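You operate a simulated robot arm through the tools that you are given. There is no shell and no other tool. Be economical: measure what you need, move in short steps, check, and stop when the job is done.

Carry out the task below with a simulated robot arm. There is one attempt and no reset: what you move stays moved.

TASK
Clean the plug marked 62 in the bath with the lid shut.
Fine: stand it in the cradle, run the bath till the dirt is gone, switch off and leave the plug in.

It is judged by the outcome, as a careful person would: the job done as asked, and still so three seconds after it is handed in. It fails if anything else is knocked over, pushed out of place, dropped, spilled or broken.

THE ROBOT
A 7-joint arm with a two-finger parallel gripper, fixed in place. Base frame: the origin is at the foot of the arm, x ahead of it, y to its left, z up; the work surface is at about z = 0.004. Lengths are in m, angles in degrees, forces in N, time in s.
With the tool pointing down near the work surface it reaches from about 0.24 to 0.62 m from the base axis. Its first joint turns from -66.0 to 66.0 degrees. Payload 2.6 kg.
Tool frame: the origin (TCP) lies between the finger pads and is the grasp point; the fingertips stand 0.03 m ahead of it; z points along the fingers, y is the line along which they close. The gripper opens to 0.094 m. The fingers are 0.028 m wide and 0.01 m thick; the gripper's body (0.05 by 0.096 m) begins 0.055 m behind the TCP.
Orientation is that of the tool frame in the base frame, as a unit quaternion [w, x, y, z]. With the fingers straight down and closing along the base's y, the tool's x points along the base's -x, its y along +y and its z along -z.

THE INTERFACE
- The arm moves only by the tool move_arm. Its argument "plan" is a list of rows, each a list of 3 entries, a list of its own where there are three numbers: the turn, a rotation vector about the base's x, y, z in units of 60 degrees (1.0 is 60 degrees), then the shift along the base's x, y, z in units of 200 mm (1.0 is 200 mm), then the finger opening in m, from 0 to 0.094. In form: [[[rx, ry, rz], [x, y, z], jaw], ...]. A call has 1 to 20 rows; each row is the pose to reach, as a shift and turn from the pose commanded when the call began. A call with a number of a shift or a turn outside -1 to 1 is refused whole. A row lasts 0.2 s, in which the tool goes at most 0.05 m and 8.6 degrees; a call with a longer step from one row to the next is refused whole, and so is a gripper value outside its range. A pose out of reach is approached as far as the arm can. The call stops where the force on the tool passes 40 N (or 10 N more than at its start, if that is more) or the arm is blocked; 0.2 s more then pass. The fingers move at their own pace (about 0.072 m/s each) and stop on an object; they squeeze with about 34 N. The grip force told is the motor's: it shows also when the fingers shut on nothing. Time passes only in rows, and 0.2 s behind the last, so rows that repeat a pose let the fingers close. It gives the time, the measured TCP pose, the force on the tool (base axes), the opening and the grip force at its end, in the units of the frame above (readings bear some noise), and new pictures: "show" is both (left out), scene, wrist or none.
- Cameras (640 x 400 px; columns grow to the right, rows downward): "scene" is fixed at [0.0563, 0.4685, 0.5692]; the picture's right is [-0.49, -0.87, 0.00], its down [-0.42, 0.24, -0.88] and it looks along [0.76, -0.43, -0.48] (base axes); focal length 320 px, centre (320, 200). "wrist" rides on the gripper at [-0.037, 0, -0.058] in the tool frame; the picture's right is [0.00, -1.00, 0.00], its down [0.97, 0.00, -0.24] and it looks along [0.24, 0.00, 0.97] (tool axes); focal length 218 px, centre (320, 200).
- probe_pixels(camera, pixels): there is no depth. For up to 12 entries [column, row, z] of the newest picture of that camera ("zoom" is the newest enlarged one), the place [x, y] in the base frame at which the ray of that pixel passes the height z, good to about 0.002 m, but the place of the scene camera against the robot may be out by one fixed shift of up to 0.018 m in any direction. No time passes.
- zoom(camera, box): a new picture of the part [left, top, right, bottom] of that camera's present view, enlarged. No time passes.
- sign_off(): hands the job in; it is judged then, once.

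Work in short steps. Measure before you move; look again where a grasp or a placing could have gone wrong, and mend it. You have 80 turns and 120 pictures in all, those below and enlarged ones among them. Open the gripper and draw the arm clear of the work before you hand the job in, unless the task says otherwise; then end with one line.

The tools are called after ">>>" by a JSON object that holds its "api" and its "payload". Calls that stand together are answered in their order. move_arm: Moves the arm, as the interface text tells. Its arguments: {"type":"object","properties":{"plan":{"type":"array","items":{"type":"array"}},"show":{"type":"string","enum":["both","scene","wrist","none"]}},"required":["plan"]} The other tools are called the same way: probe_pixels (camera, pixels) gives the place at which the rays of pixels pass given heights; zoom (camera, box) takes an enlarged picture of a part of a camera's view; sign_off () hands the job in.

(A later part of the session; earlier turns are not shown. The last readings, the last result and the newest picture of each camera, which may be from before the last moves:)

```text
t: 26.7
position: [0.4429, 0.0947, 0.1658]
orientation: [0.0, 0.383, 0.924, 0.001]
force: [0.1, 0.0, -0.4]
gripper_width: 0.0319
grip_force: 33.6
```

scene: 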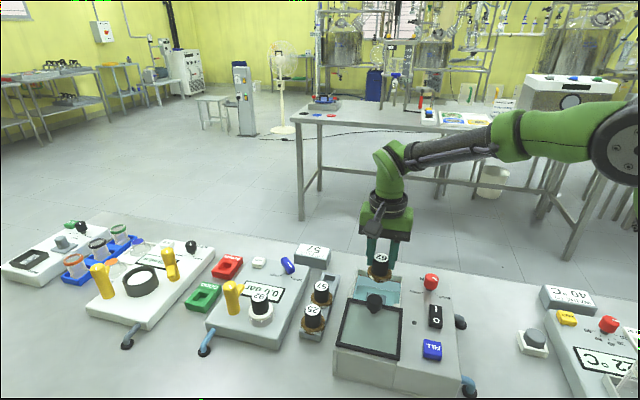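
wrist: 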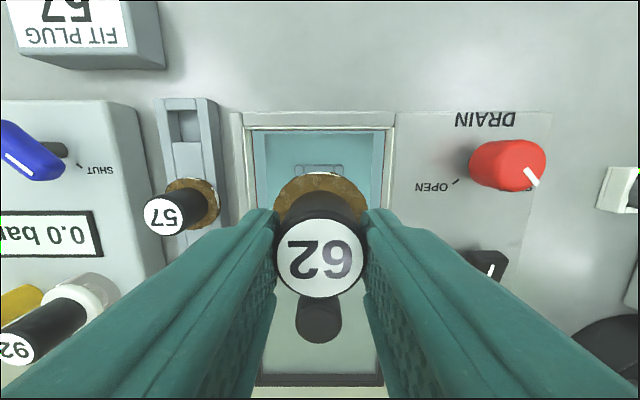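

It's aligned laterally (cradle, tank and plug all near column 320). I'll lower it stepwise.

>>> {"api": "move_arm", "payload": {"plan": [[[0, 0, 0], [0, 0, -0.1], 0.0], [[0, 0, 0], [0, 0, -0.2], 0.0], [[0, 0, 0], [0, 0, -0.29], 0.0], [[0, 0, 0], [0, 0, -0.29], 0.0]]}}

```text
t: 27.7
position: [0.4417, 0.0931, 0.1079]
orientation: [0.0, 0.384, 0.923, 0.002]
force: [-0.3, 0.0, -0.1]
gripper_width: 0.032
grip_force: 34.1
```

scene: 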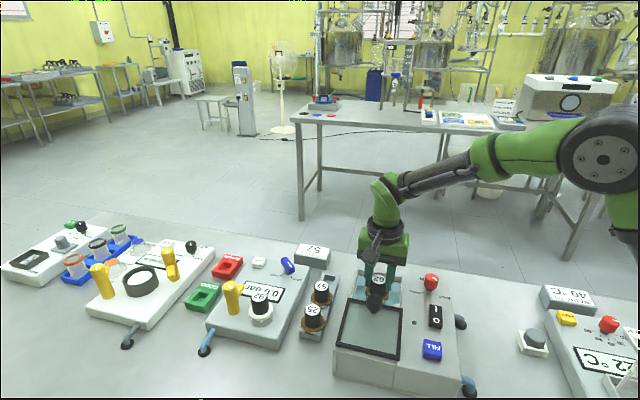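
wrist: 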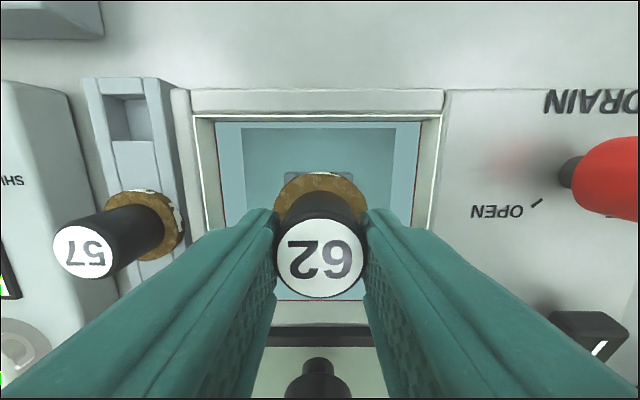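

>>> {"api": "move_arm", "payload": {"plan": [[[0, 0, 0], [0.005, 0.006, -0.04], 0.0], [[0, 0, 0], [0.005, 0.006, -0.08], 0.0], [[0, 0, 0], [0.005, 0.006, -0.12], 0.0], [[0, 0, 0], [0.005, 0.006, -0.14], 0.0]]}}

```text
t: 28.7
position: [0.4445, 0.0945, 0.0803]
orientation: [0.0, 0.384, 0.923, 0.001]
force: [0.5, -0.5, -0.3]
gripper_width: 0.0323
grip_force: 34.7
```

scene: 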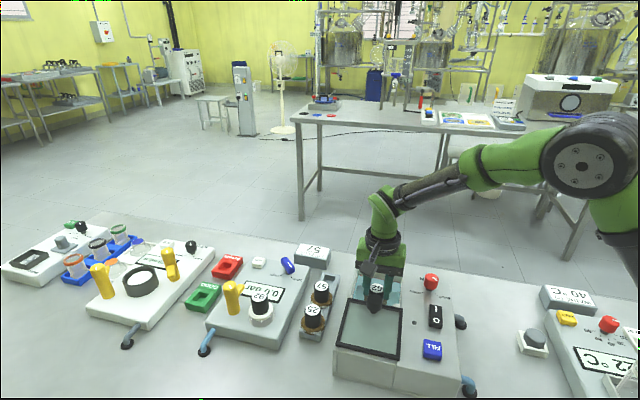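
wrist: 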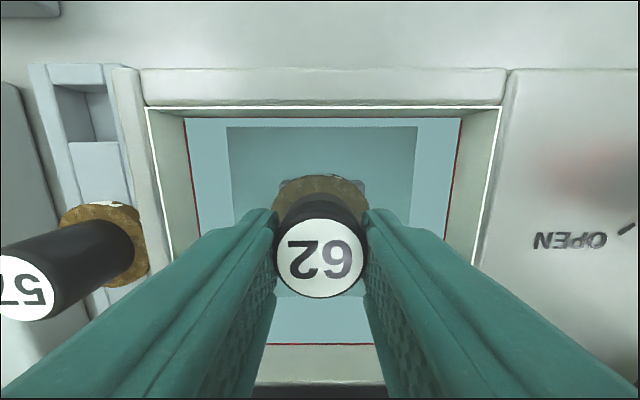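

The flange is just under water with no contact yet. I'll continue down slowly.

>>> {"api": "move_arm", "payload": {"plan": [[[0, 0, 0], [-0.004, 0.002, -0.02], 0.0], [[0, 0, 0], [-0.004, 0.002, -0.04], 0.0], [[0, 0, 0], [-0.004, 0.002, -0.055], 0.0]]}}

```text
t: 29.5
position: [0.4448, 0.0961, 0.0719]
orientation: [0.002, 0.384, 0.923, 0.002]
force: [-5.2, -5.3, 31.0]
gripper_width: 0.0322
grip_force: 34.2
```

scene: 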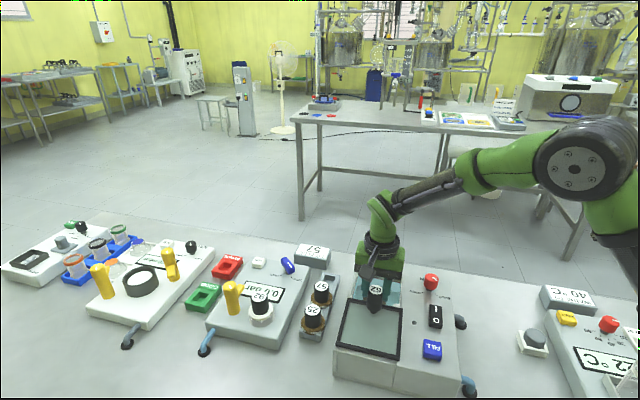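
wrist: 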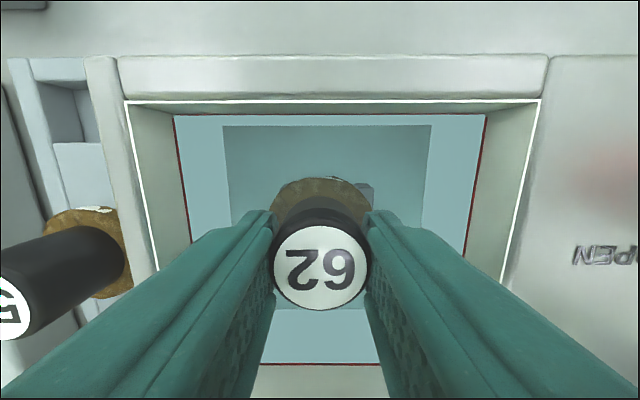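

There's contact at z≈0.072 with a sideways force (-5,-5), and the tank floor is centred about 7 px right of the plug. I'll zoom to measure the offset.

>>> {"api": "zoom", "payload": {"camera": "wrist", "box": [210, 110, 450, 260]}}

>>> {"api": "zoom", "payload": {"camera": "scene", "box": [340, 260, 420, 320]}}

```text
2.67 times, centred on (330, 185) of wrist
```

zoom: 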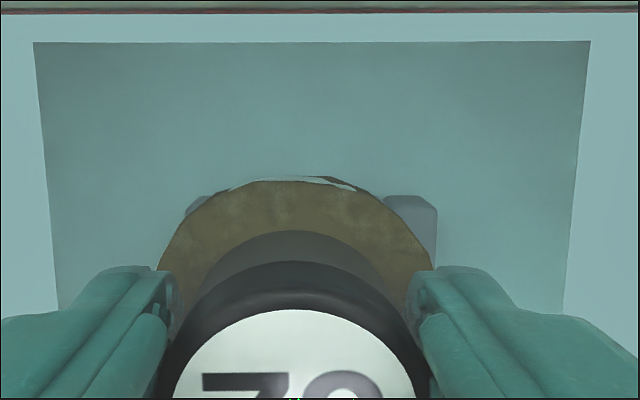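

```text
6.67 times, centred on (380, 290) of scene
```

zoom: 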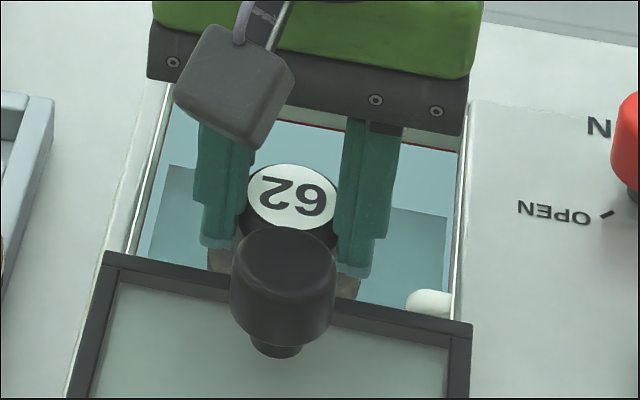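

The plug sits about 3 mm towards +(x,y) relative to the cradle. I'll lift 1 cm, shift, and look again.

>>> {"api": "move_arm", "payload": {"plan": [[[0, 0, 0], [0, 0, 0.03], 0.0], [[0, 0, 0], [-0.014, -0.007, 0.055], 0.0], [[0, 0, 0], [-0.014, -0.007, 0.055], 0.0], [[0, 0, 0], [-0.014, -0.007, 0.055], 0.0]], "show": "wrist"}}

>>> {"api": "zoom", "payload": {"camera": "wrist", "box": [210, 110, 450, 260]}}

```text
t: 30.5
position: [0.44, 0.0936, 0.0801]
orientation: [-0.001, 0.383, 0.924, 0.0]
force: [0.0, -0.8, -0.4]
gripper_width: 0.0318
grip_force: 34.3
```

wrist: 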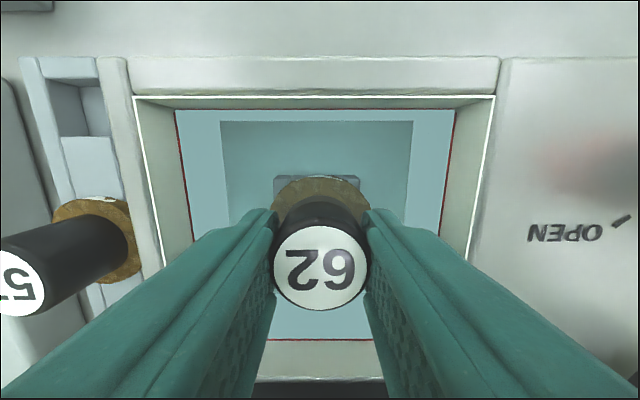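

```text
2.67 times, centred on (330, 185) of wrist
```

zoom: 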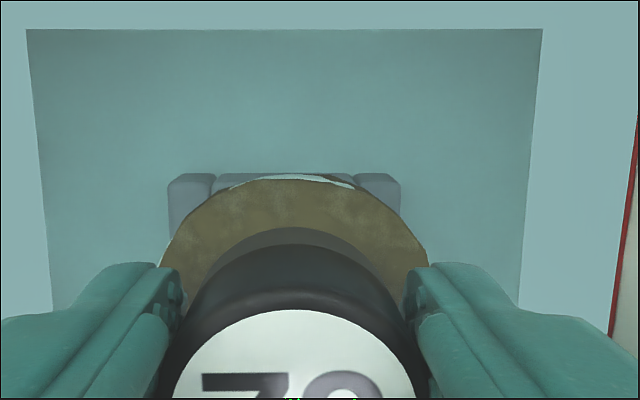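

Now it's about 2 mm too far the other way. I'll correct by +1.7 mm and lower.

>>> {"api": "move_arm", "payload": {"plan": [[[0, 0, 0], [0.006, 0.006, 0], 0.0], [[0, 0, 0], [0.006, 0.006, -0.02], 0.0], [[0, 0, 0], [0.006, 0.006, -0.035], 0.0], [[0, 0, 0], [0.006, 0.006, -0.045], 0.0], [[0, 0, 0], [0.006, 0.006, -0.055], 0.0]], "show": "wrist"}}

>>> {"api": "zoom", "payload": {"camera": "wrist", "box": [210, 110, 450, 260]}}

```text
t: 31.7
position: [0.4412, 0.0959, 0.0712]
orientation: [0.001, 0.383, 0.924, 0.001]
force: [-6.2, -0.1, 18.7]
gripper_width: 0.0321
grip_force: 34.1
```

wrist: 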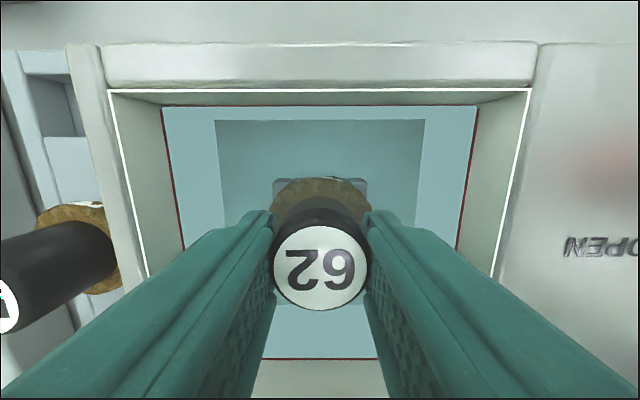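

```text
2.67 times, centred on (330, 185) of wrist
```

zoom: 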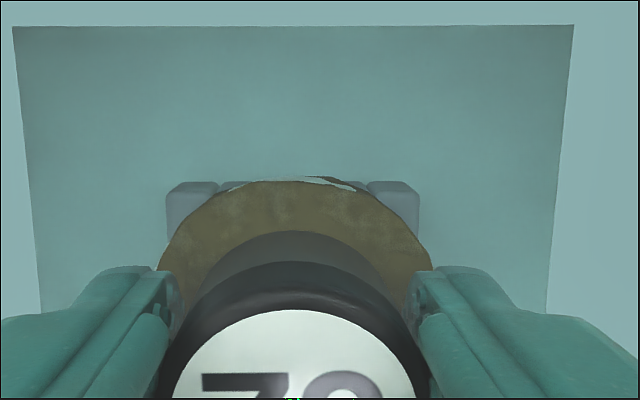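

It's now centred on the cradle, with a contact height about the same as in the rack, so it looks seated. I'll ease the pressure, open a little, and look.

>>> {"api": "move_arm", "payload": {"plan": [[[0, 0, 0], [0, 0, 0.008], 0.0], [[0, 0, 0], [0, 0, 0.008], 0.045], [[0, 0, 0], [0, 0, 0.008], 0.05], [[0, 0, 0], [0, 0, 0.008], 0.05]]}}

>>> {"api": "zoom", "payload": {"camera": "wrist", "box": [210, 110, 450, 310]}}

```text
t: 32.7
position: [0.4419, 0.0944, 0.0718]
orientation: [0.001, 0.384, 0.923, 0.001]
force: [0.4, 0.4, -0.1]
gripper_width: 0.0497
grip_force: 0.1
```

scene: 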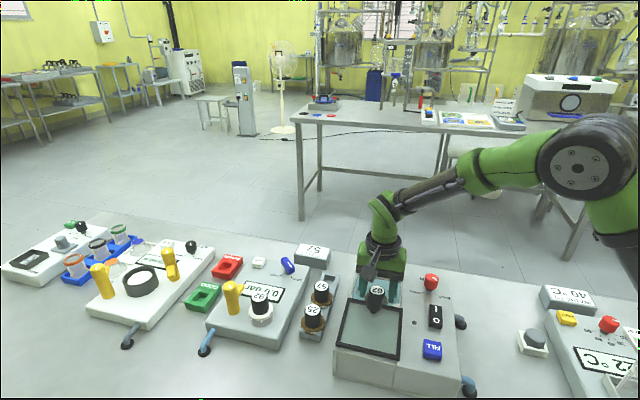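
wrist: 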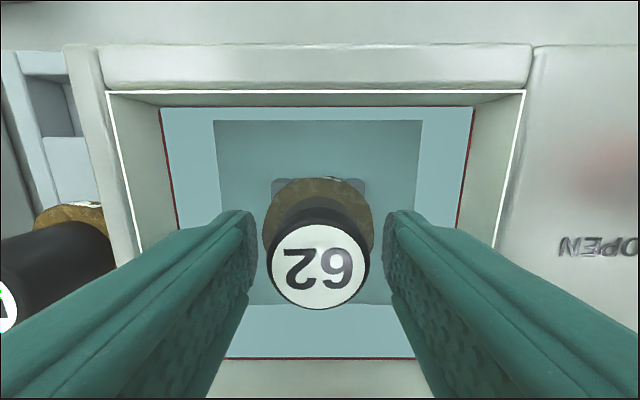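

```text
2.00 times, centred on (330, 210) of wrist
```

zoom: 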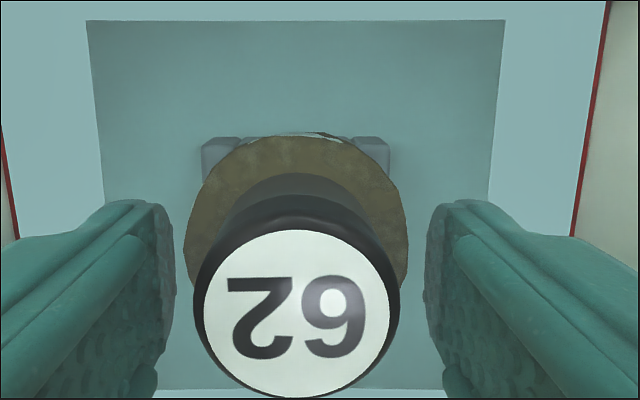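

The plug stands upright on its own. I'll rise straight up and check from above.

>>> {"api": "move_arm", "payload": {"plan": [[[0, 0, 0], [0, 0, 0.1], 0.05], [[0, 0, 0], [0, 0, 0.25], 0.05], [[0, 0, 0], [0, 0, 0.45], 0.05], [[0, 0, 0], [0, 0, 0.65], 0.05], [[0, 0, 0], [0, 0, 0.65], 0.05]]}}

>>> {"api": "zoom", "payload": {"camera": "wrist", "box": [240, 110, 400, 270]}}

>>> {"api": "zoom", "payload": {"camera": "scene", "box": [340, 255, 450, 325]}}

```text
t: 33.9
position: [0.4429, 0.0949, 0.2033]
orientation: [0.001, 0.384, 0.923, 0.0]
force: [-1.1, 0.1, -0.1]
gripper_width: 0.05
grip_force: 0.0
```

scene: 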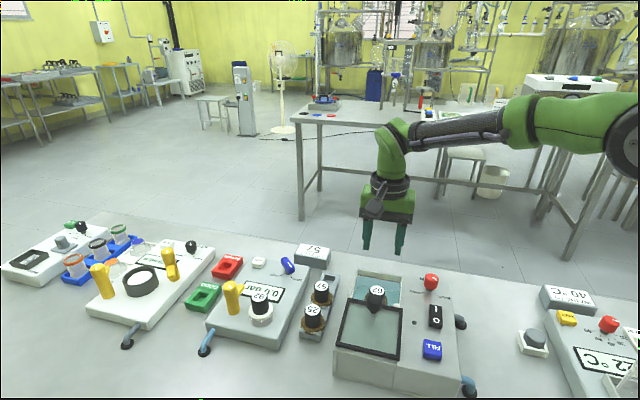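
wrist: 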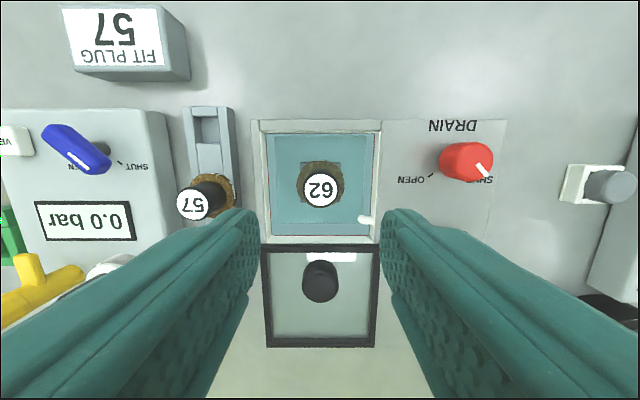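

```text
2.50 times, centred on (320, 190) of wrist
```

zoom: 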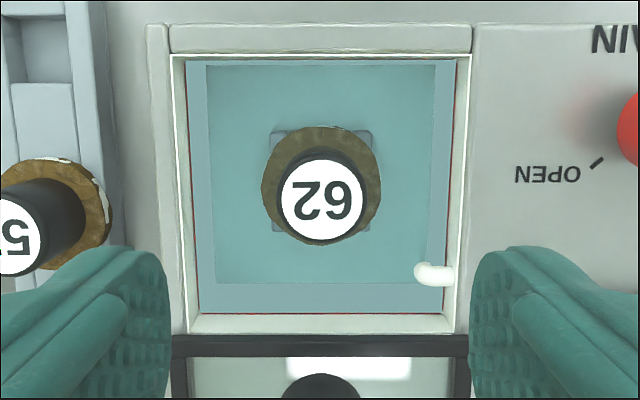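

```text
5.71 times, centred on (395, 290) of scene
```

zoom: 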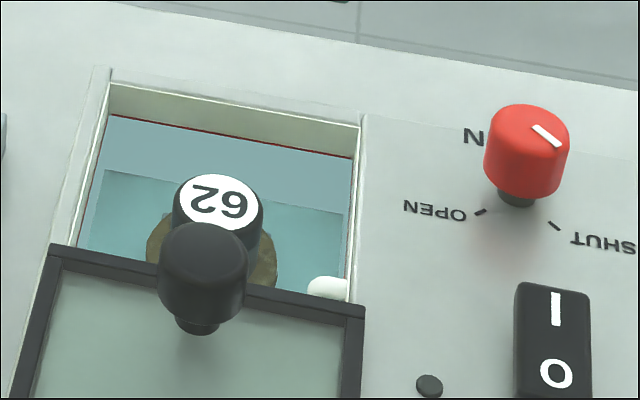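

The plug is seated in the cradle, centred. Next I'll shut the lid; first probing the lid knob.

>>> {"api": "probe_pixels", "payload": {"camera": "wrist", "pixels": [[320, 281, 0.1], [320, 281, 0.105], [263, 246, 0.078], [381, 246, 0.078]]}}

>>> {"api": "move_arm", "payload": {"plan": [[[0, 0, 0], [-0.13, 0.13, -0.05], 0.06], [[0, 0, 0], [-0.255, 0.258, -0.1], 0.06], [[0, 0, 0], [-0.255, 0.258, -0.1], 0.06]], "show": "wrist"}}

```text
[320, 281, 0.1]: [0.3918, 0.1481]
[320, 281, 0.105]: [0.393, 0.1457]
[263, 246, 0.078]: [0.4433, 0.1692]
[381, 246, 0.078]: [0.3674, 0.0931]
```

```text
t: 34.7
position: [0.3902, 0.149, 0.1825]
orientation: [0.001, 0.384, 0.923, 0.001]
force: [-0.5, -0.1, -0.1]
gripper_width: 0.0597
grip_force: 0.0
```

wrist: 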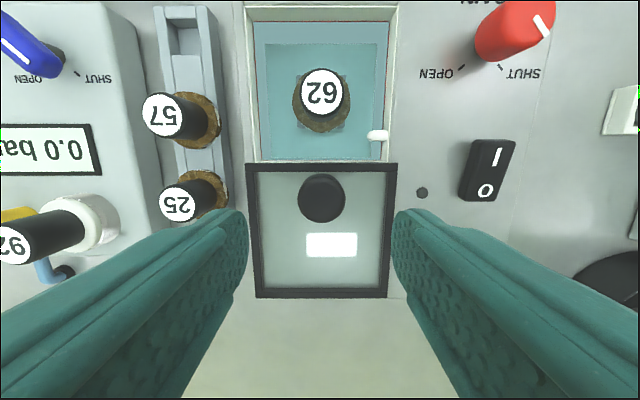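

>>> {"api": "move_arm", "payload": {"plan": [[[0, 0, 0], [0.006, -0.008, -0.15], 0.06], [[0, 0, 0], [0.006, -0.008, -0.28], 0.06], [[0, 0, 0], [0.006, -0.008, -0.345], 0.06], [[0, 0, 0], [0.006, -0.008, -0.345], 0.0], [[0, 0, 0], [0.006, -0.008, -0.345], 0.0], [[0, 0, 0], [0.006, -0.008, -0.345], 0.0]], "show": "wrist"}}

```text
t: 36.1
position: [0.3909, 0.1462, 0.1109]
orientation: [0.0, 0.385, 0.923, 0.0]
force: [-6.9, -6.8, 10.3]
gripper_width: 0.0288
grip_force: 45.4
```

wrist: 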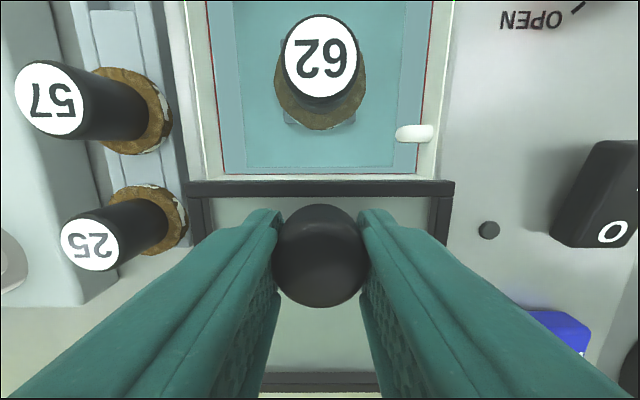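

Gripped. I'll slide the lid back along the rail to shut, with a slight overshoot to its stop.

>>> {"api": "move_arm", "payload": {"plan": [[[0, 0, 0], [0.04, -0.04, 0.005], 0.0], [[0, 0, 0], [0.08, -0.08, 0.005], 0.0], [[0, 0, 0], [0.12, -0.121, 0.005], 0.0], [[0, 0, 0], [0.16, -0.161, 0.005], 0.0], [[0, 0, 0], [0.2, -0.202, 0.005], 0.0], [[0, 0, 0], [0.24, -0.242, 0.005], 0.0], [[0, 0, 0], [0.28, -0.283, 0.005], 0.0], [[0, 0, 0], [0.32, -0.323, 0.005], 0.0], [[0, 0, 0], [0.36, -0.363, 0.005], 0.0], [[0, 0, 0], [0.375, -0.378, 0.005], 0.0], [[0, 0, 0], [0.385, -0.388, 0.005], 0.0]]}}

```text
t: 37.4
position: [0.4313, 0.106, 0.1106]
orientation: [-0.002, 0.382, 0.924, 0.001]
force: [1.9, 0.5, -2.7]
gripper_width: 0.0288
grip_force: 45.0
stopped in row 6: the force on the tool passed its limit (the readings are from after the stop); the commanded pose is now the measured one
```

scene: 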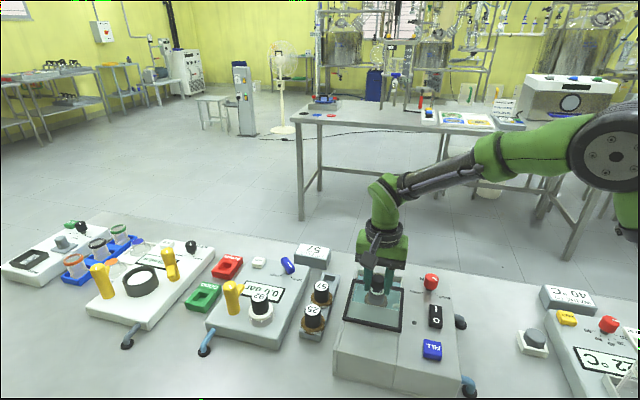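
wrist: 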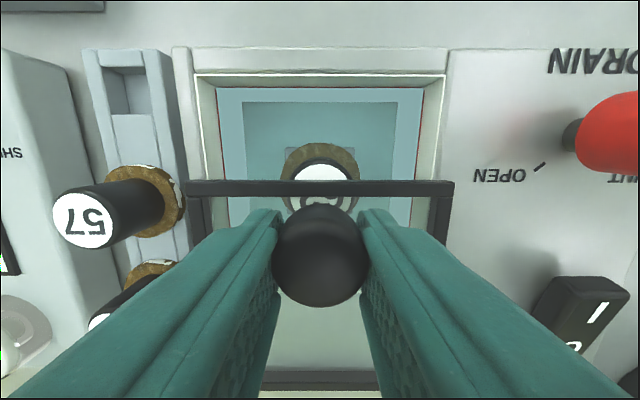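

>>> {"api": "zoom", "payload": {"camera": "wrist", "box": [200, 60, 440, 230]}}

>>> {"api": "zoom", "payload": {"camera": "scene", "box": [340, 255, 420, 335]}}

```text
2.35 times, centred on (320, 145) of wrist
```

zoom: 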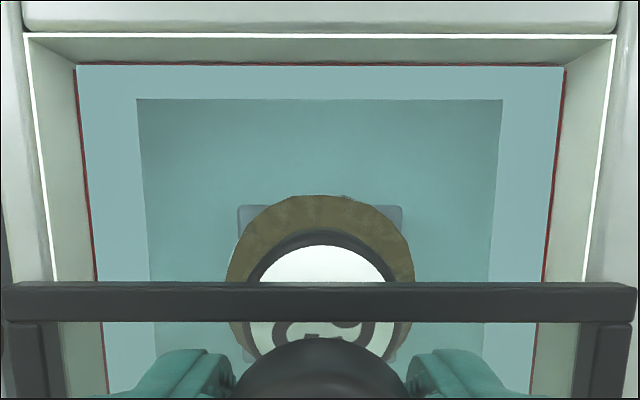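

```text
5.00 times, centred on (380, 295) of scene
```

zoom: 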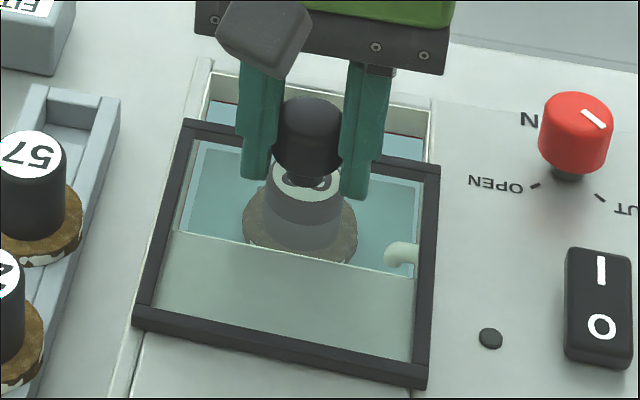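

The plug is still upright in the cradle and the lid's leading bar is already over it. The stop may just have been binding, so I'll try a small slow step, raised very slightly.

>>> {"api": "move_arm", "payload": {"plan": [[[0, 0, 0], [0.01, -0.01, 0.004], 0.0], [[0, 0, 0], [0.02, -0.02, 0.004], 0.0], [[0, 0, 0], [0.03, -0.03, 0.004], 0.0]]}}

>>> {"api": "zoom", "payload": {"camera": "wrist", "box": [200, 60, 440, 230]}}

```text
t: 38.2
position: [0.4384, 0.0999, 0.1117]
orientation: [-0.004, 0.382, 0.924, -0.002]
force: [-4.5, -3.8, -4.9]
gripper_width: 0.0291
grip_force: 45.4
```

scene: 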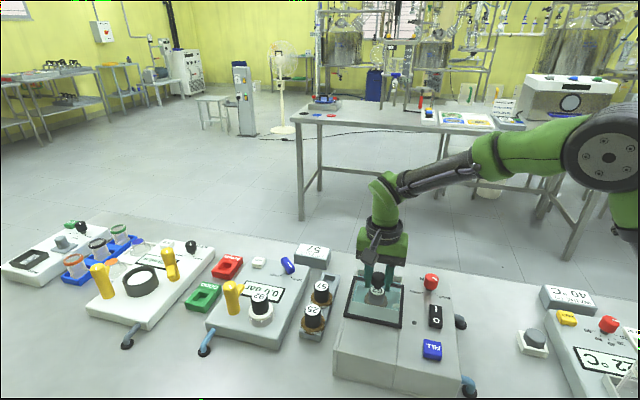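
wrist: 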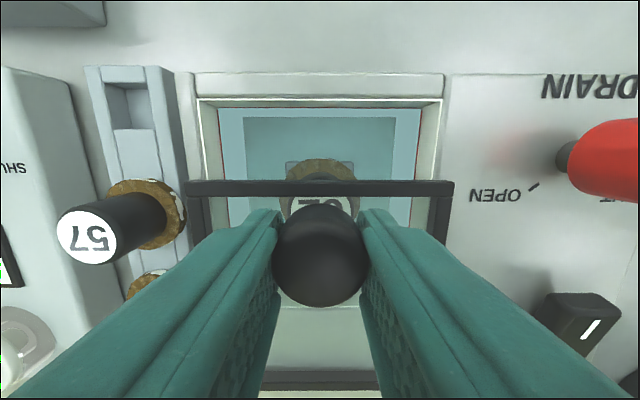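

```text
2.35 times, centred on (320, 145) of wrist
```

zoom: 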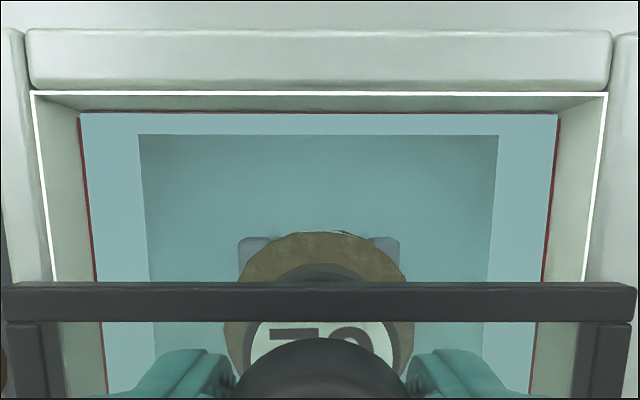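

It moves with low force. I'll continue slowly to shut.

>>> {"api": "move_arm", "payload": {"plan": [[[0, 0, 0], [0.015, -0.015, 0], 0.0], [[0, 0, 0], [0.03, -0.03, 0], 0.0], [[0, 0, 0], [0.045, -0.045, 0], 0.0], [[0, 0, 0], [0.06, -0.06, 0], 0.0], [[0, 0, 0], [0.075, -0.075, 0], 0.0], [[0, 0, 0], [0.09, -0.09, 0], 0.0], [[0, 0, 0], [0.105, -0.105, 0], 0.0], [[0, 0, 0], [0.12, -0.12, 0], 0.0], [[0, 0, 0], [0.135, -0.135, 0], 0.0], [[0, 0, 0], [0.15, -0.15, 0], 0.0]]}}

>>> {"api": "zoom", "payload": {"camera": "scene", "box": [340, 255, 420, 335]}}

```text
t: 40.4
position: [0.4653, 0.0712, 0.1108]
orientation: [-0.007, 0.38, 0.925, 0.0]
force: [-11.3, 7.8, -20.6]
gripper_width: 0.029
grip_force: 45.4
```

scene: 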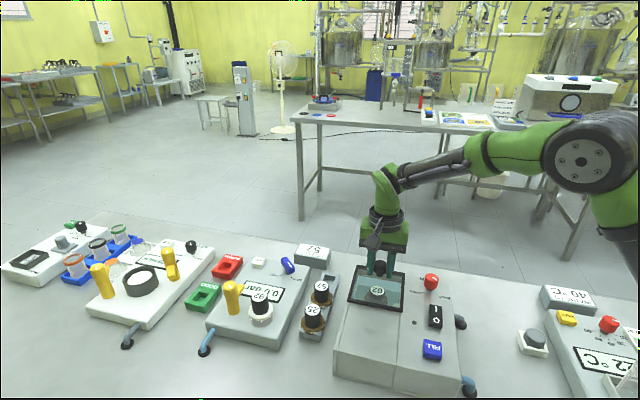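
wrist: 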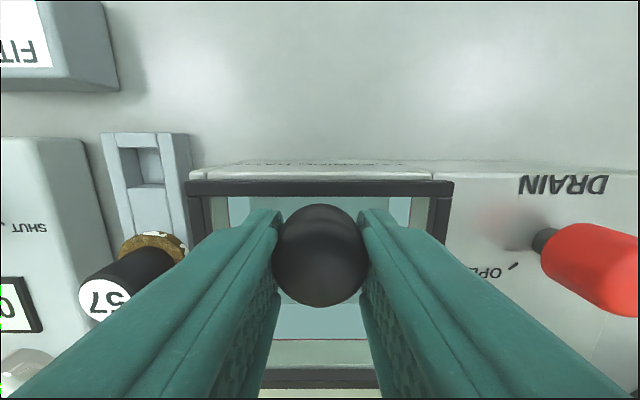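

```text
5.00 times, centred on (380, 295) of scene
```

zoom: 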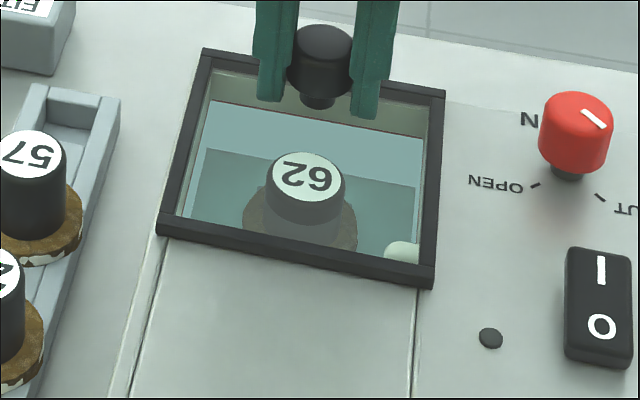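

The lid is shut and the plug upright beneath it. I'll release and rise, then view the switch.

>>> {"api": "move_arm", "payload": {"plan": [[[0, 0, 0], [0, 0, 0], 0.06], [[0, 0, 0], [0, 0, 0], 0.06], [[0, 0, 0], [0, 0, 0.15], 0.06], [[0, 0, 0], [-0.05, 0, 0.3], 0.04], [[0, 0, 0], [-0.2, 0.0, 0.45], 0.02], [[0, 0, 0], [-0.35, 0.0, 0.5], 0.0], [[0, 0, 0], [-0.35, 0.0, 0.5], 0.0]]}}

>>> {"api": "zoom", "payload": {"camera": "wrist", "box": [230, 60, 430, 230]}}

>>> {"api": "zoom", "payload": {"camera": "scene", "box": [340, 255, 470, 365]}}

```text
t: 42.0
position: [0.3981, 0.0695, 0.2123]
orientation: [-0.002, 0.382, 0.924, 0.001]
force: [-0.1, 0.0, 0.6]
gripper_width: 0.0003
grip_force: 32.9
```

scene: 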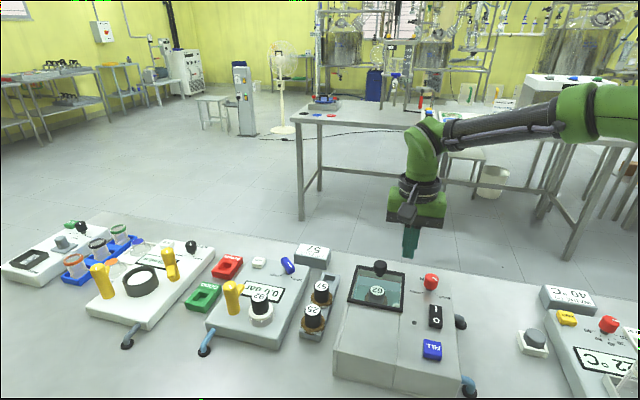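
wrist: 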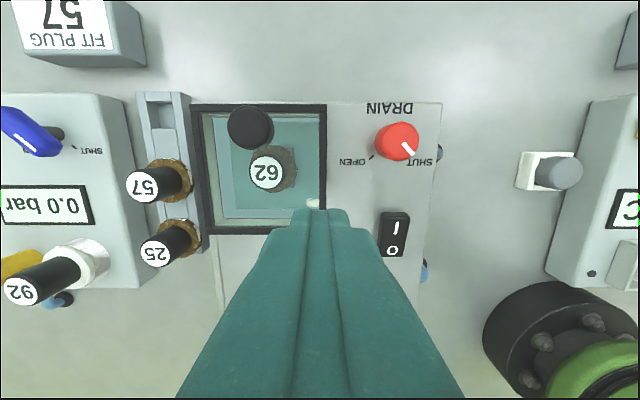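

```text
2.35 times, centred on (330, 145) of wrist
```

zoom: 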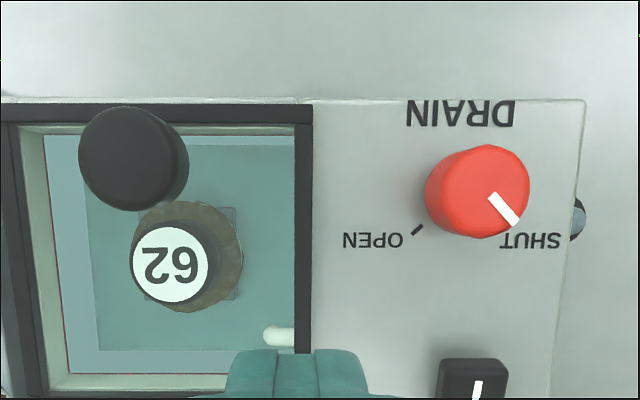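

```text
3.64 times, centred on (405, 310) of scene
```

zoom: 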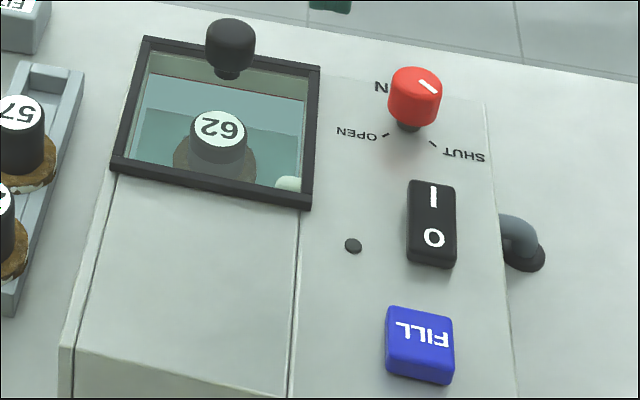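

The rocker is at (395,235), with I towards the drain knob. I'll probe it.

>>> {"api": "probe_pixels", "payload": {"camera": "wrist", "pixels": [[397, 226, 0.075], [397, 226, 0.085], [391, 251, 0.075], [391, 251, 0.085], [395, 212, 0.08], [394, 257, 0.08]]}}

>>> {"api": "probe_pixels", "payload": {"camera": "scene", "pixels": [[436, 310, 0.075], [436, 310, 0.085], [436, 323, 0.08]]}}

```text
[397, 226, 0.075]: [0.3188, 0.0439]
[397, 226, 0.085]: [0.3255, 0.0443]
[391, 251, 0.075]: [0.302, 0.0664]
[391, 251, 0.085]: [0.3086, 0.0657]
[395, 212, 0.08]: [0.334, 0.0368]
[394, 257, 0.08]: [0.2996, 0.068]
```

```text
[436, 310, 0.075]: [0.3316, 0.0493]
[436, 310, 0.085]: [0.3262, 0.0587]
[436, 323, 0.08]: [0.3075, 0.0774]
```

>>> {"api": "move_arm", "payload": {"plan": [[[0, 0, 0], [-0.12, -0.04, -0.05], 0.0], [[0, 0, 0], [-0.25, -0.08, -0.1], 0.0], [[0, 0, 0], [-0.33, -0.07, -0.15], 0.0], [[0, 0, 0], [-0.33, -0.07, -0.15], 0.0]]}}

>>> {"api": "zoom", "payload": {"camera": "wrist", "box": [240, 120, 400, 260]}}

```text
t: 43.0
position: [0.3313, 0.0554, 0.1827]
orientation: [-0.002, 0.382, 0.924, 0.0]
force: [-0.9, 0.4, 0.2]
gripper_width: 0.0002
grip_force: 33.3
```

scene: 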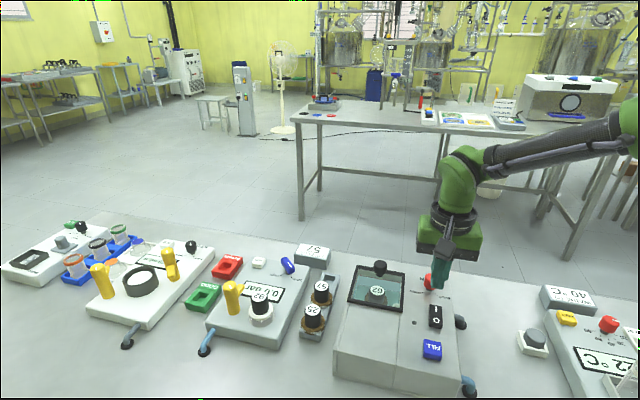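
wrist: 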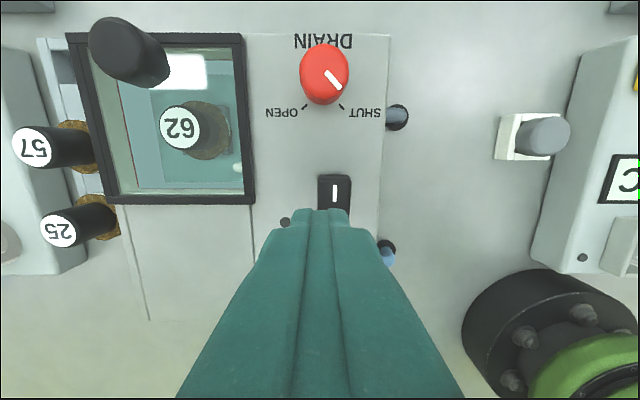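

```text
2.86 times, centred on (320, 190) of wrist
```

zoom: 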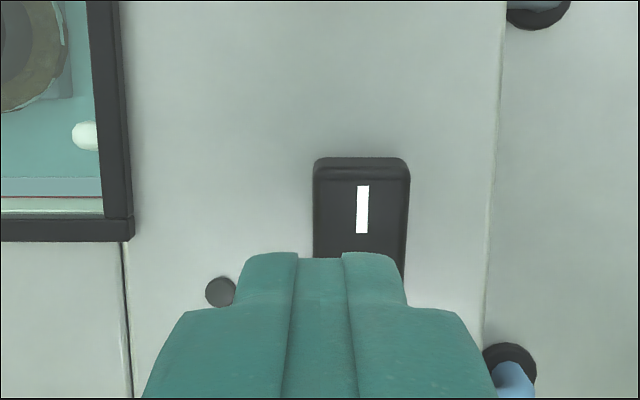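

>>> {"api": "probe_pixels", "payload": {"camera": "wrist", "pixels": [[334.7, 193, 0.075], [334.7, 193, 0.085], [335, 177, 0.08]]}}

```text
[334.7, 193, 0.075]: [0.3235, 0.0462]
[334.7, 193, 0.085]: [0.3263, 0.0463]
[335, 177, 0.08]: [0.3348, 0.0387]
```

I'll position the closed fingertips above the outer part of the I side.

>>> {"api": "move_arm", "payload": {"plan": [[[0, 0, 0], [-0.011, -0.07, -0.1], 0.0], [[0, 0, 0], [-0.011, -0.07, -0.2], 0.0], [[0, 0, 0], [-0.011, -0.07, -0.285], 0.0], [[0, 0, 0], [-0.011, -0.07, -0.285], 0.0]]}}

>>> {"api": "zoom", "payload": {"camera": "scene", "box": [395, 265, 475, 345]}}

```text
t: 44.0
position: [0.329, 0.0422, 0.1257]
orientation: [-0.004, 0.382, 0.924, 0.001]
force: [-0.2, -0.4, -0.7]
gripper_width: 0.0
grip_force: 33.0
```

scene: 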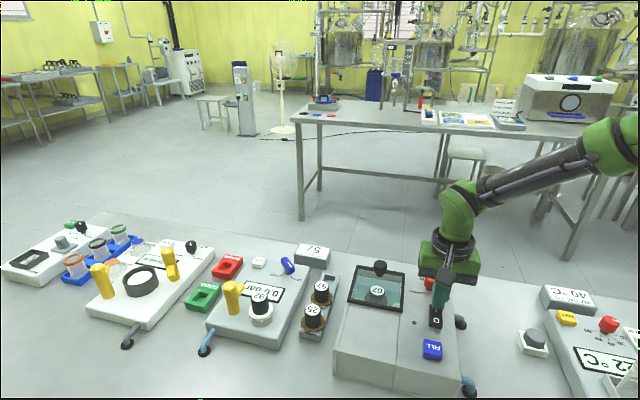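
wrist: 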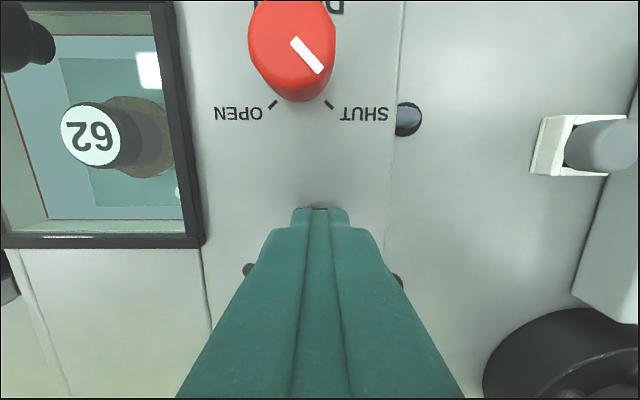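

```text
5.00 times, centred on (435, 305) of scene
```

zoom: 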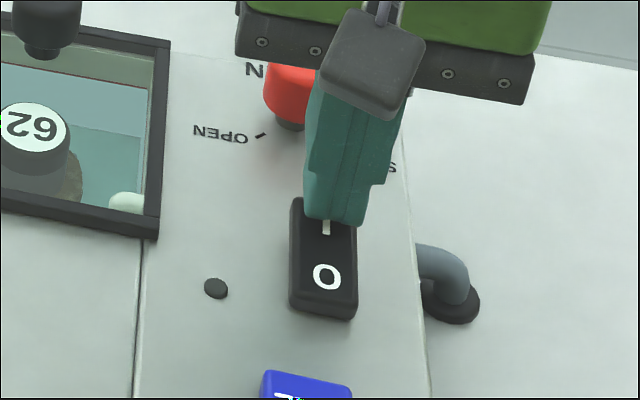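

Aligned over the I end. Pressing down in small steps.

>>> {"api": "move_arm", "payload": {"plan": [[[0, 0, 0], [0, 0, -0.025], 0.0], [[0, 0, 0], [0, 0, -0.045], 0.0], [[0, 0, 0], [0, 0, -0.06], 0.0], [[0, 0, 0], [0, 0, -0.07], 0.0]]}}

>>> {"api": "zoom", "payload": {"camera": "scene", "box": [395, 265, 475, 345]}}

```text
t: 44.7
position: [0.3302, 0.0392, 0.1198]
orientation: [0.0, 0.383, 0.924, 0.001]
force: [-1.1, -1.6, 1.9]
gripper_width: 0.0
grip_force: 33.2
stopped in row 3: the force on the tool passed its limit (the readings are from after the stop); the commanded pose is now the measured one
```

scene: 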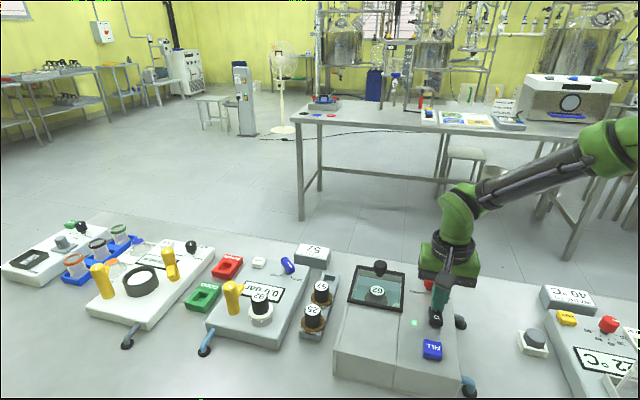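
wrist: 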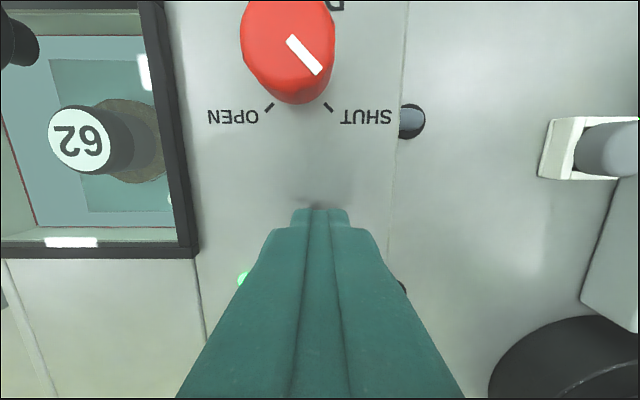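

```text
5.00 times, centred on (435, 305) of scene
```

zoom: 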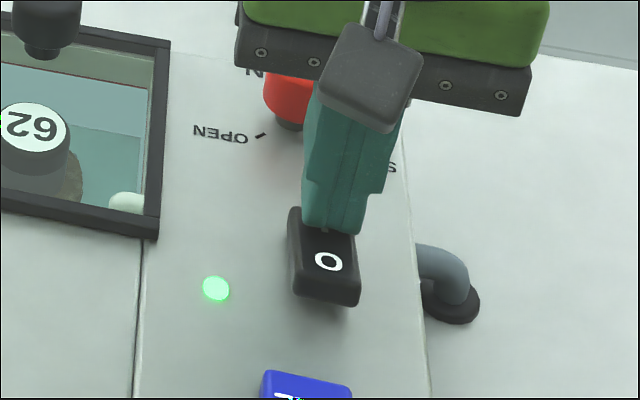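

The lamp is green, so the bath is running. I'll lift and wait above the O side while watching the dirt.

>>> {"api": "move_arm", "payload": {"plan": [[[0, 0, 0], [0, 0, 0.1], 0.0], [[0, 0, 0], [-0.06, 0.065, 0.15], 0.0], [[0, 0, 0], [-0.123, 0.129, 0.15], 0.0], [[0, 0, 0], [-0.123, 0.129, 0.15], 0.0], [[0, 0, 0], [-0.123, 0.129, 0.15], 0.0], [[0, 0, 0], [-0.123, 0.129, 0.15], 0.0], [[0, 0, 0], [-0.123, 0.129, 0.15], 0.0]]}}

>>> {"api": "zoom", "payload": {"camera": "scene", "box": [340, 255, 470, 355]}}

```text
t: 46.3
position: [0.3067, 0.0659, 0.1498]
orientation: [0.0, 0.383, 0.924, 0.001]
force: [0.1, 0.6, -0.2]
gripper_width: 0.0003
grip_force: 33.3
```

scene: 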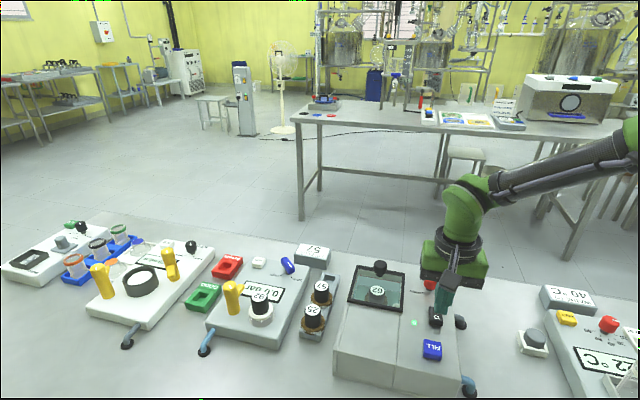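
wrist: 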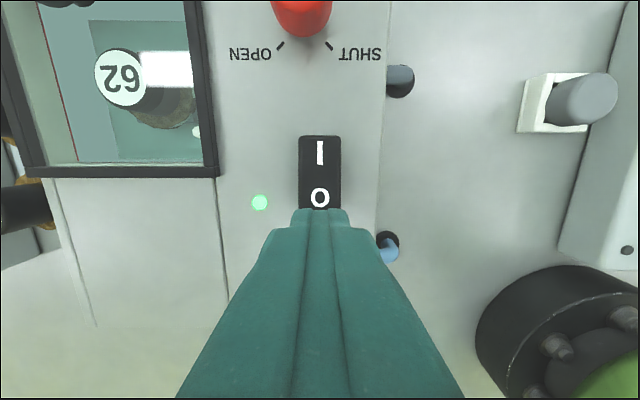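

```text
4.00 times, centred on (405, 305) of scene
```

zoom: 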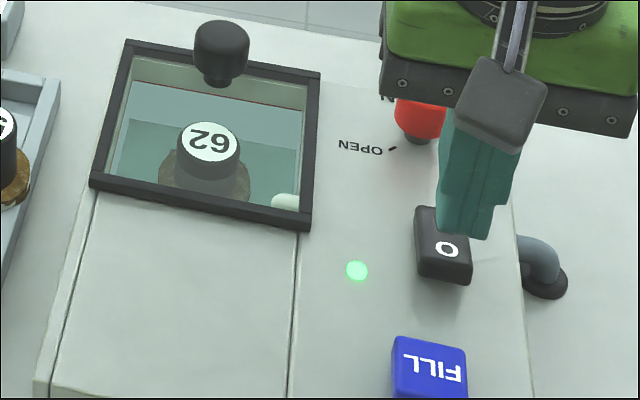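

Running; the flange still looks brown. I'll wait about 4 s.

>>> {"api": "move_arm", "payload": {"plan": [[[0, 0, 0], [0, 0, 0], 0.0], [[0, 0, 0], [0, 0, 0], 0.0], [[0, 0, 0], [0, 0, 0], 0.0], [[0, 0, 0], [0, 0, 0], 0.0], [[0, 0, 0], [0, 0, 0], 0.0], [[0, 0, 0], [0, 0, 0], 0.0], [[0, 0, 0], [0, 0, 0], 0.0], [[0, 0, 0], [0, 0, 0], 0.0], [[0, 0, 0], [0, 0, 0], 0.0], [[0, 0, 0], [0, 0, 0], 0.0], [[0, 0, 0], [0, 0, 0], 0.0], [[0, 0, 0], [0, 0, 0], 0.0], [[0, 0, 0], [0, 0, 0], 0.0], [[0, 0, 0], [0, 0, 0], 0.0], [[0, 0, 0], [0, 0, 0], 0.0], [[0, 0, 0], [0, 0, 0], 0.0], [[0, 0, 0], [0, 0, 0], 0.0], [[0, 0, 0], [0, 0, 0], 0.0], [[0, 0, 0], [0, 0, 0], 0.0], [[0, 0, 0], [0, 0, 0], 0.0]], "show": "none"}}

>>> {"api": "zoom", "payload": {"camera": "scene", "box": [340, 255, 420, 320]}}

>>> {"api": "zoom", "payload": {"camera": "wrist", "box": [30, 0, 230, 180]}}

```text
t: 50.5
position: [0.3057, 0.066, 0.1496]
orientation: [-0.001, 0.382, 0.924, 0.0]
force: [1.3, -0.7, -0.1]
gripper_width: 0.0
grip_force: 32.9
```

```text
6.15 times, centred on (380, 288) of scene
```

zoom: 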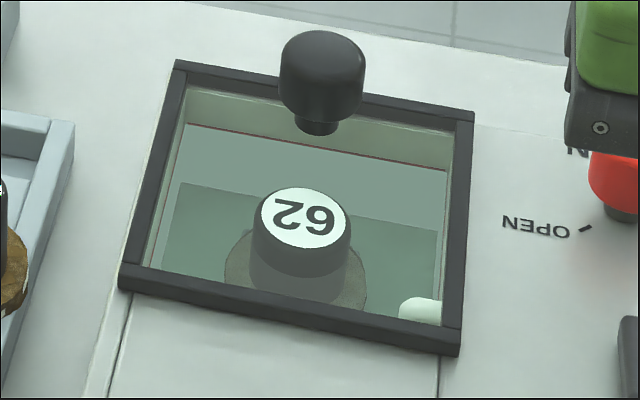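

```text
2.22 times, centred on (130, 90) of wrist
```

zoom: 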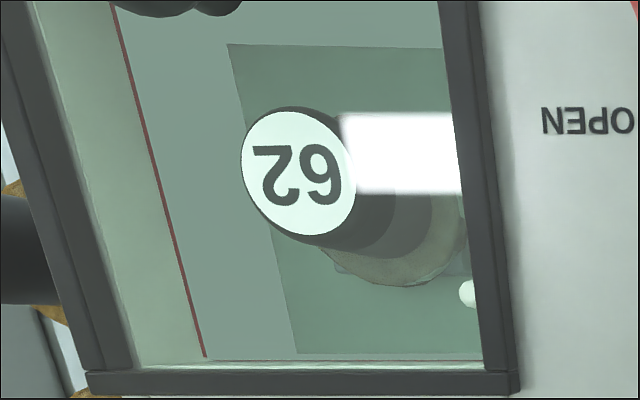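

The dirt is fading and the water is turning murky. I'll wait another 4 s.

>>> {"api": "move_arm", "payload": {"plan": [[[0, 0, 0], [0, 0, 0], 0.0], [[0, 0, 0], [0, 0, 0], 0.0], [[0, 0, 0], [0, 0, 0], 0.0], [[0, 0, 0], [0, 0, 0], 0.0], [[0, 0, 0], [0, 0, 0], 0.0], [[0, 0, 0], [0, 0, 0], 0.0], [[0, 0, 0], [0, 0, 0], 0.0], [[0, 0, 0], [0, 0, 0], 0.0], [[0, 0, 0], [0, 0, 0], 0.0], [[0, 0, 0], [0, 0, 0], 0.0], [[0, 0, 0], [0, 0, 0], 0.0], [[0, 0, 0], [0, 0, 0], 0.0], [[0, 0, 0], [0, 0, 0], 0.0], [[0, 0, 0], [0, 0, 0], 0.0], [[0, 0, 0], [0, 0, 0], 0.0], [[0, 0, 0], [0, 0, 0], 0.0], [[0, 0, 0], [0, 0, 0], 0.0], [[0, 0, 0], [0, 0, 0], 0.0], [[0, 0, 0], [0, 0, 0], 0.0], [[0, 0, 0], [0, 0, 0], 0.0]], "show": "none"}}

>>> {"api": "zoom", "payload": {"camera": "scene", "box": [340, 255, 420, 320]}}

>>> {"api": "zoom", "payload": {"camera": "wrist", "box": [30, 0, 230, 180]}}

```text
t: 54.7
position: [0.3054, 0.0667, 0.1495]
orientation: [-0.001, 0.383, 0.924, 0.001]
force: [0.6, 0.5, -0.1]
gripper_width: 0.0003
grip_force: 33.1
```

```text
6.15 times, centred on (380, 288) of scene
```

zoom: 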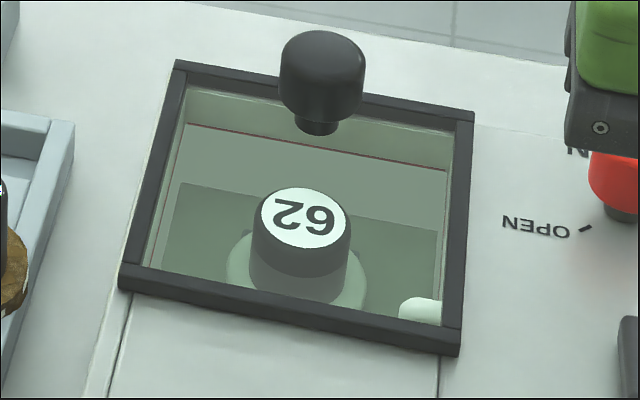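

```text
2.22 times, centred on (130, 90) of wrist
```

zoom: 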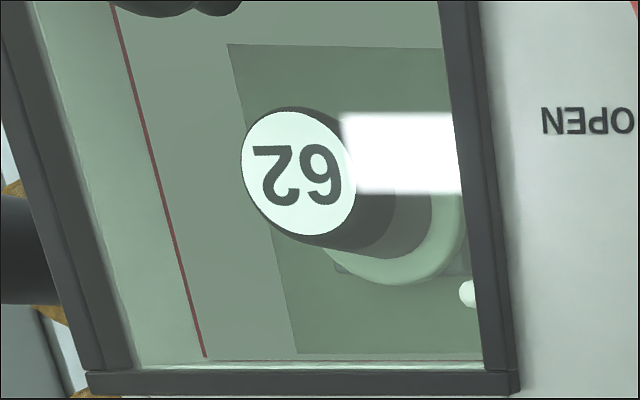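

The flange is now pale. I'll wait a touch longer to be sure it's stable, then compare.

>>> {"api": "move_arm", "payload": {"plan": [[[0, 0, 0], [0, 0, 0], 0.0], [[0, 0, 0], [0, 0, 0], 0.0], [[0, 0, 0], [0, 0, 0], 0.0], [[0, 0, 0], [0, 0, 0], 0.0], [[0, 0, 0], [0, 0, 0], 0.0], [[0, 0, 0], [0, 0, 0], 0.0], [[0, 0, 0], [0, 0, -0.05], 0.0]], "show": "none"}}

>>> {"api": "zoom", "payload": {"camera": "scene", "box": [360, 270, 400, 305]}}

>>> {"api": "zoom", "payload": {"camera": "wrist", "box": [30, 0, 230, 180]}}

```text
t: 56.3
position: [0.3061, 0.0668, 0.1401]
orientation: [-0.001, 0.382, 0.924, 0.001]
force: [0.2, -0.3, -0.5]
gripper_width: 0.0
grip_force: 33.1
```

```text
11.43 times, centred on (380, 288) of scene
```

zoom: 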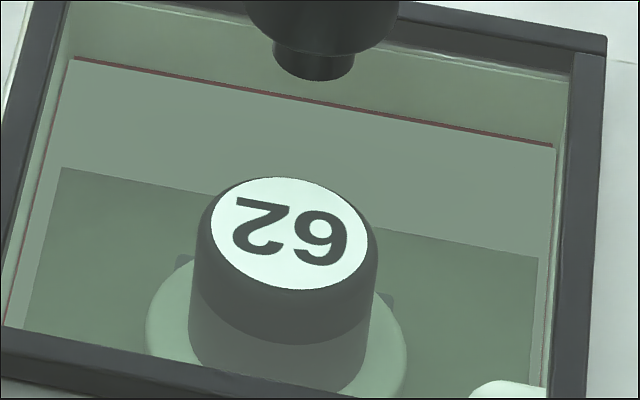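

```text
2.22 times, centred on (130, 90) of wrist
```

zoom: 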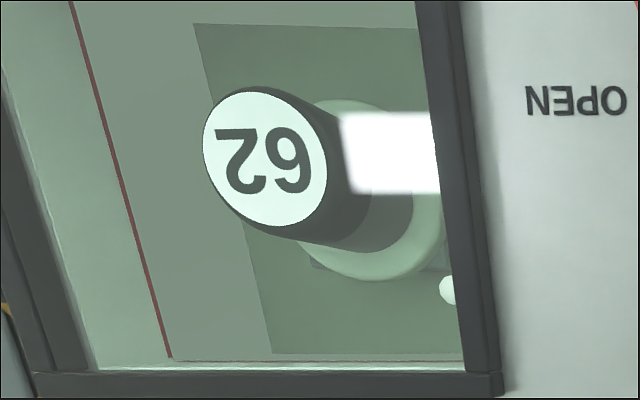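

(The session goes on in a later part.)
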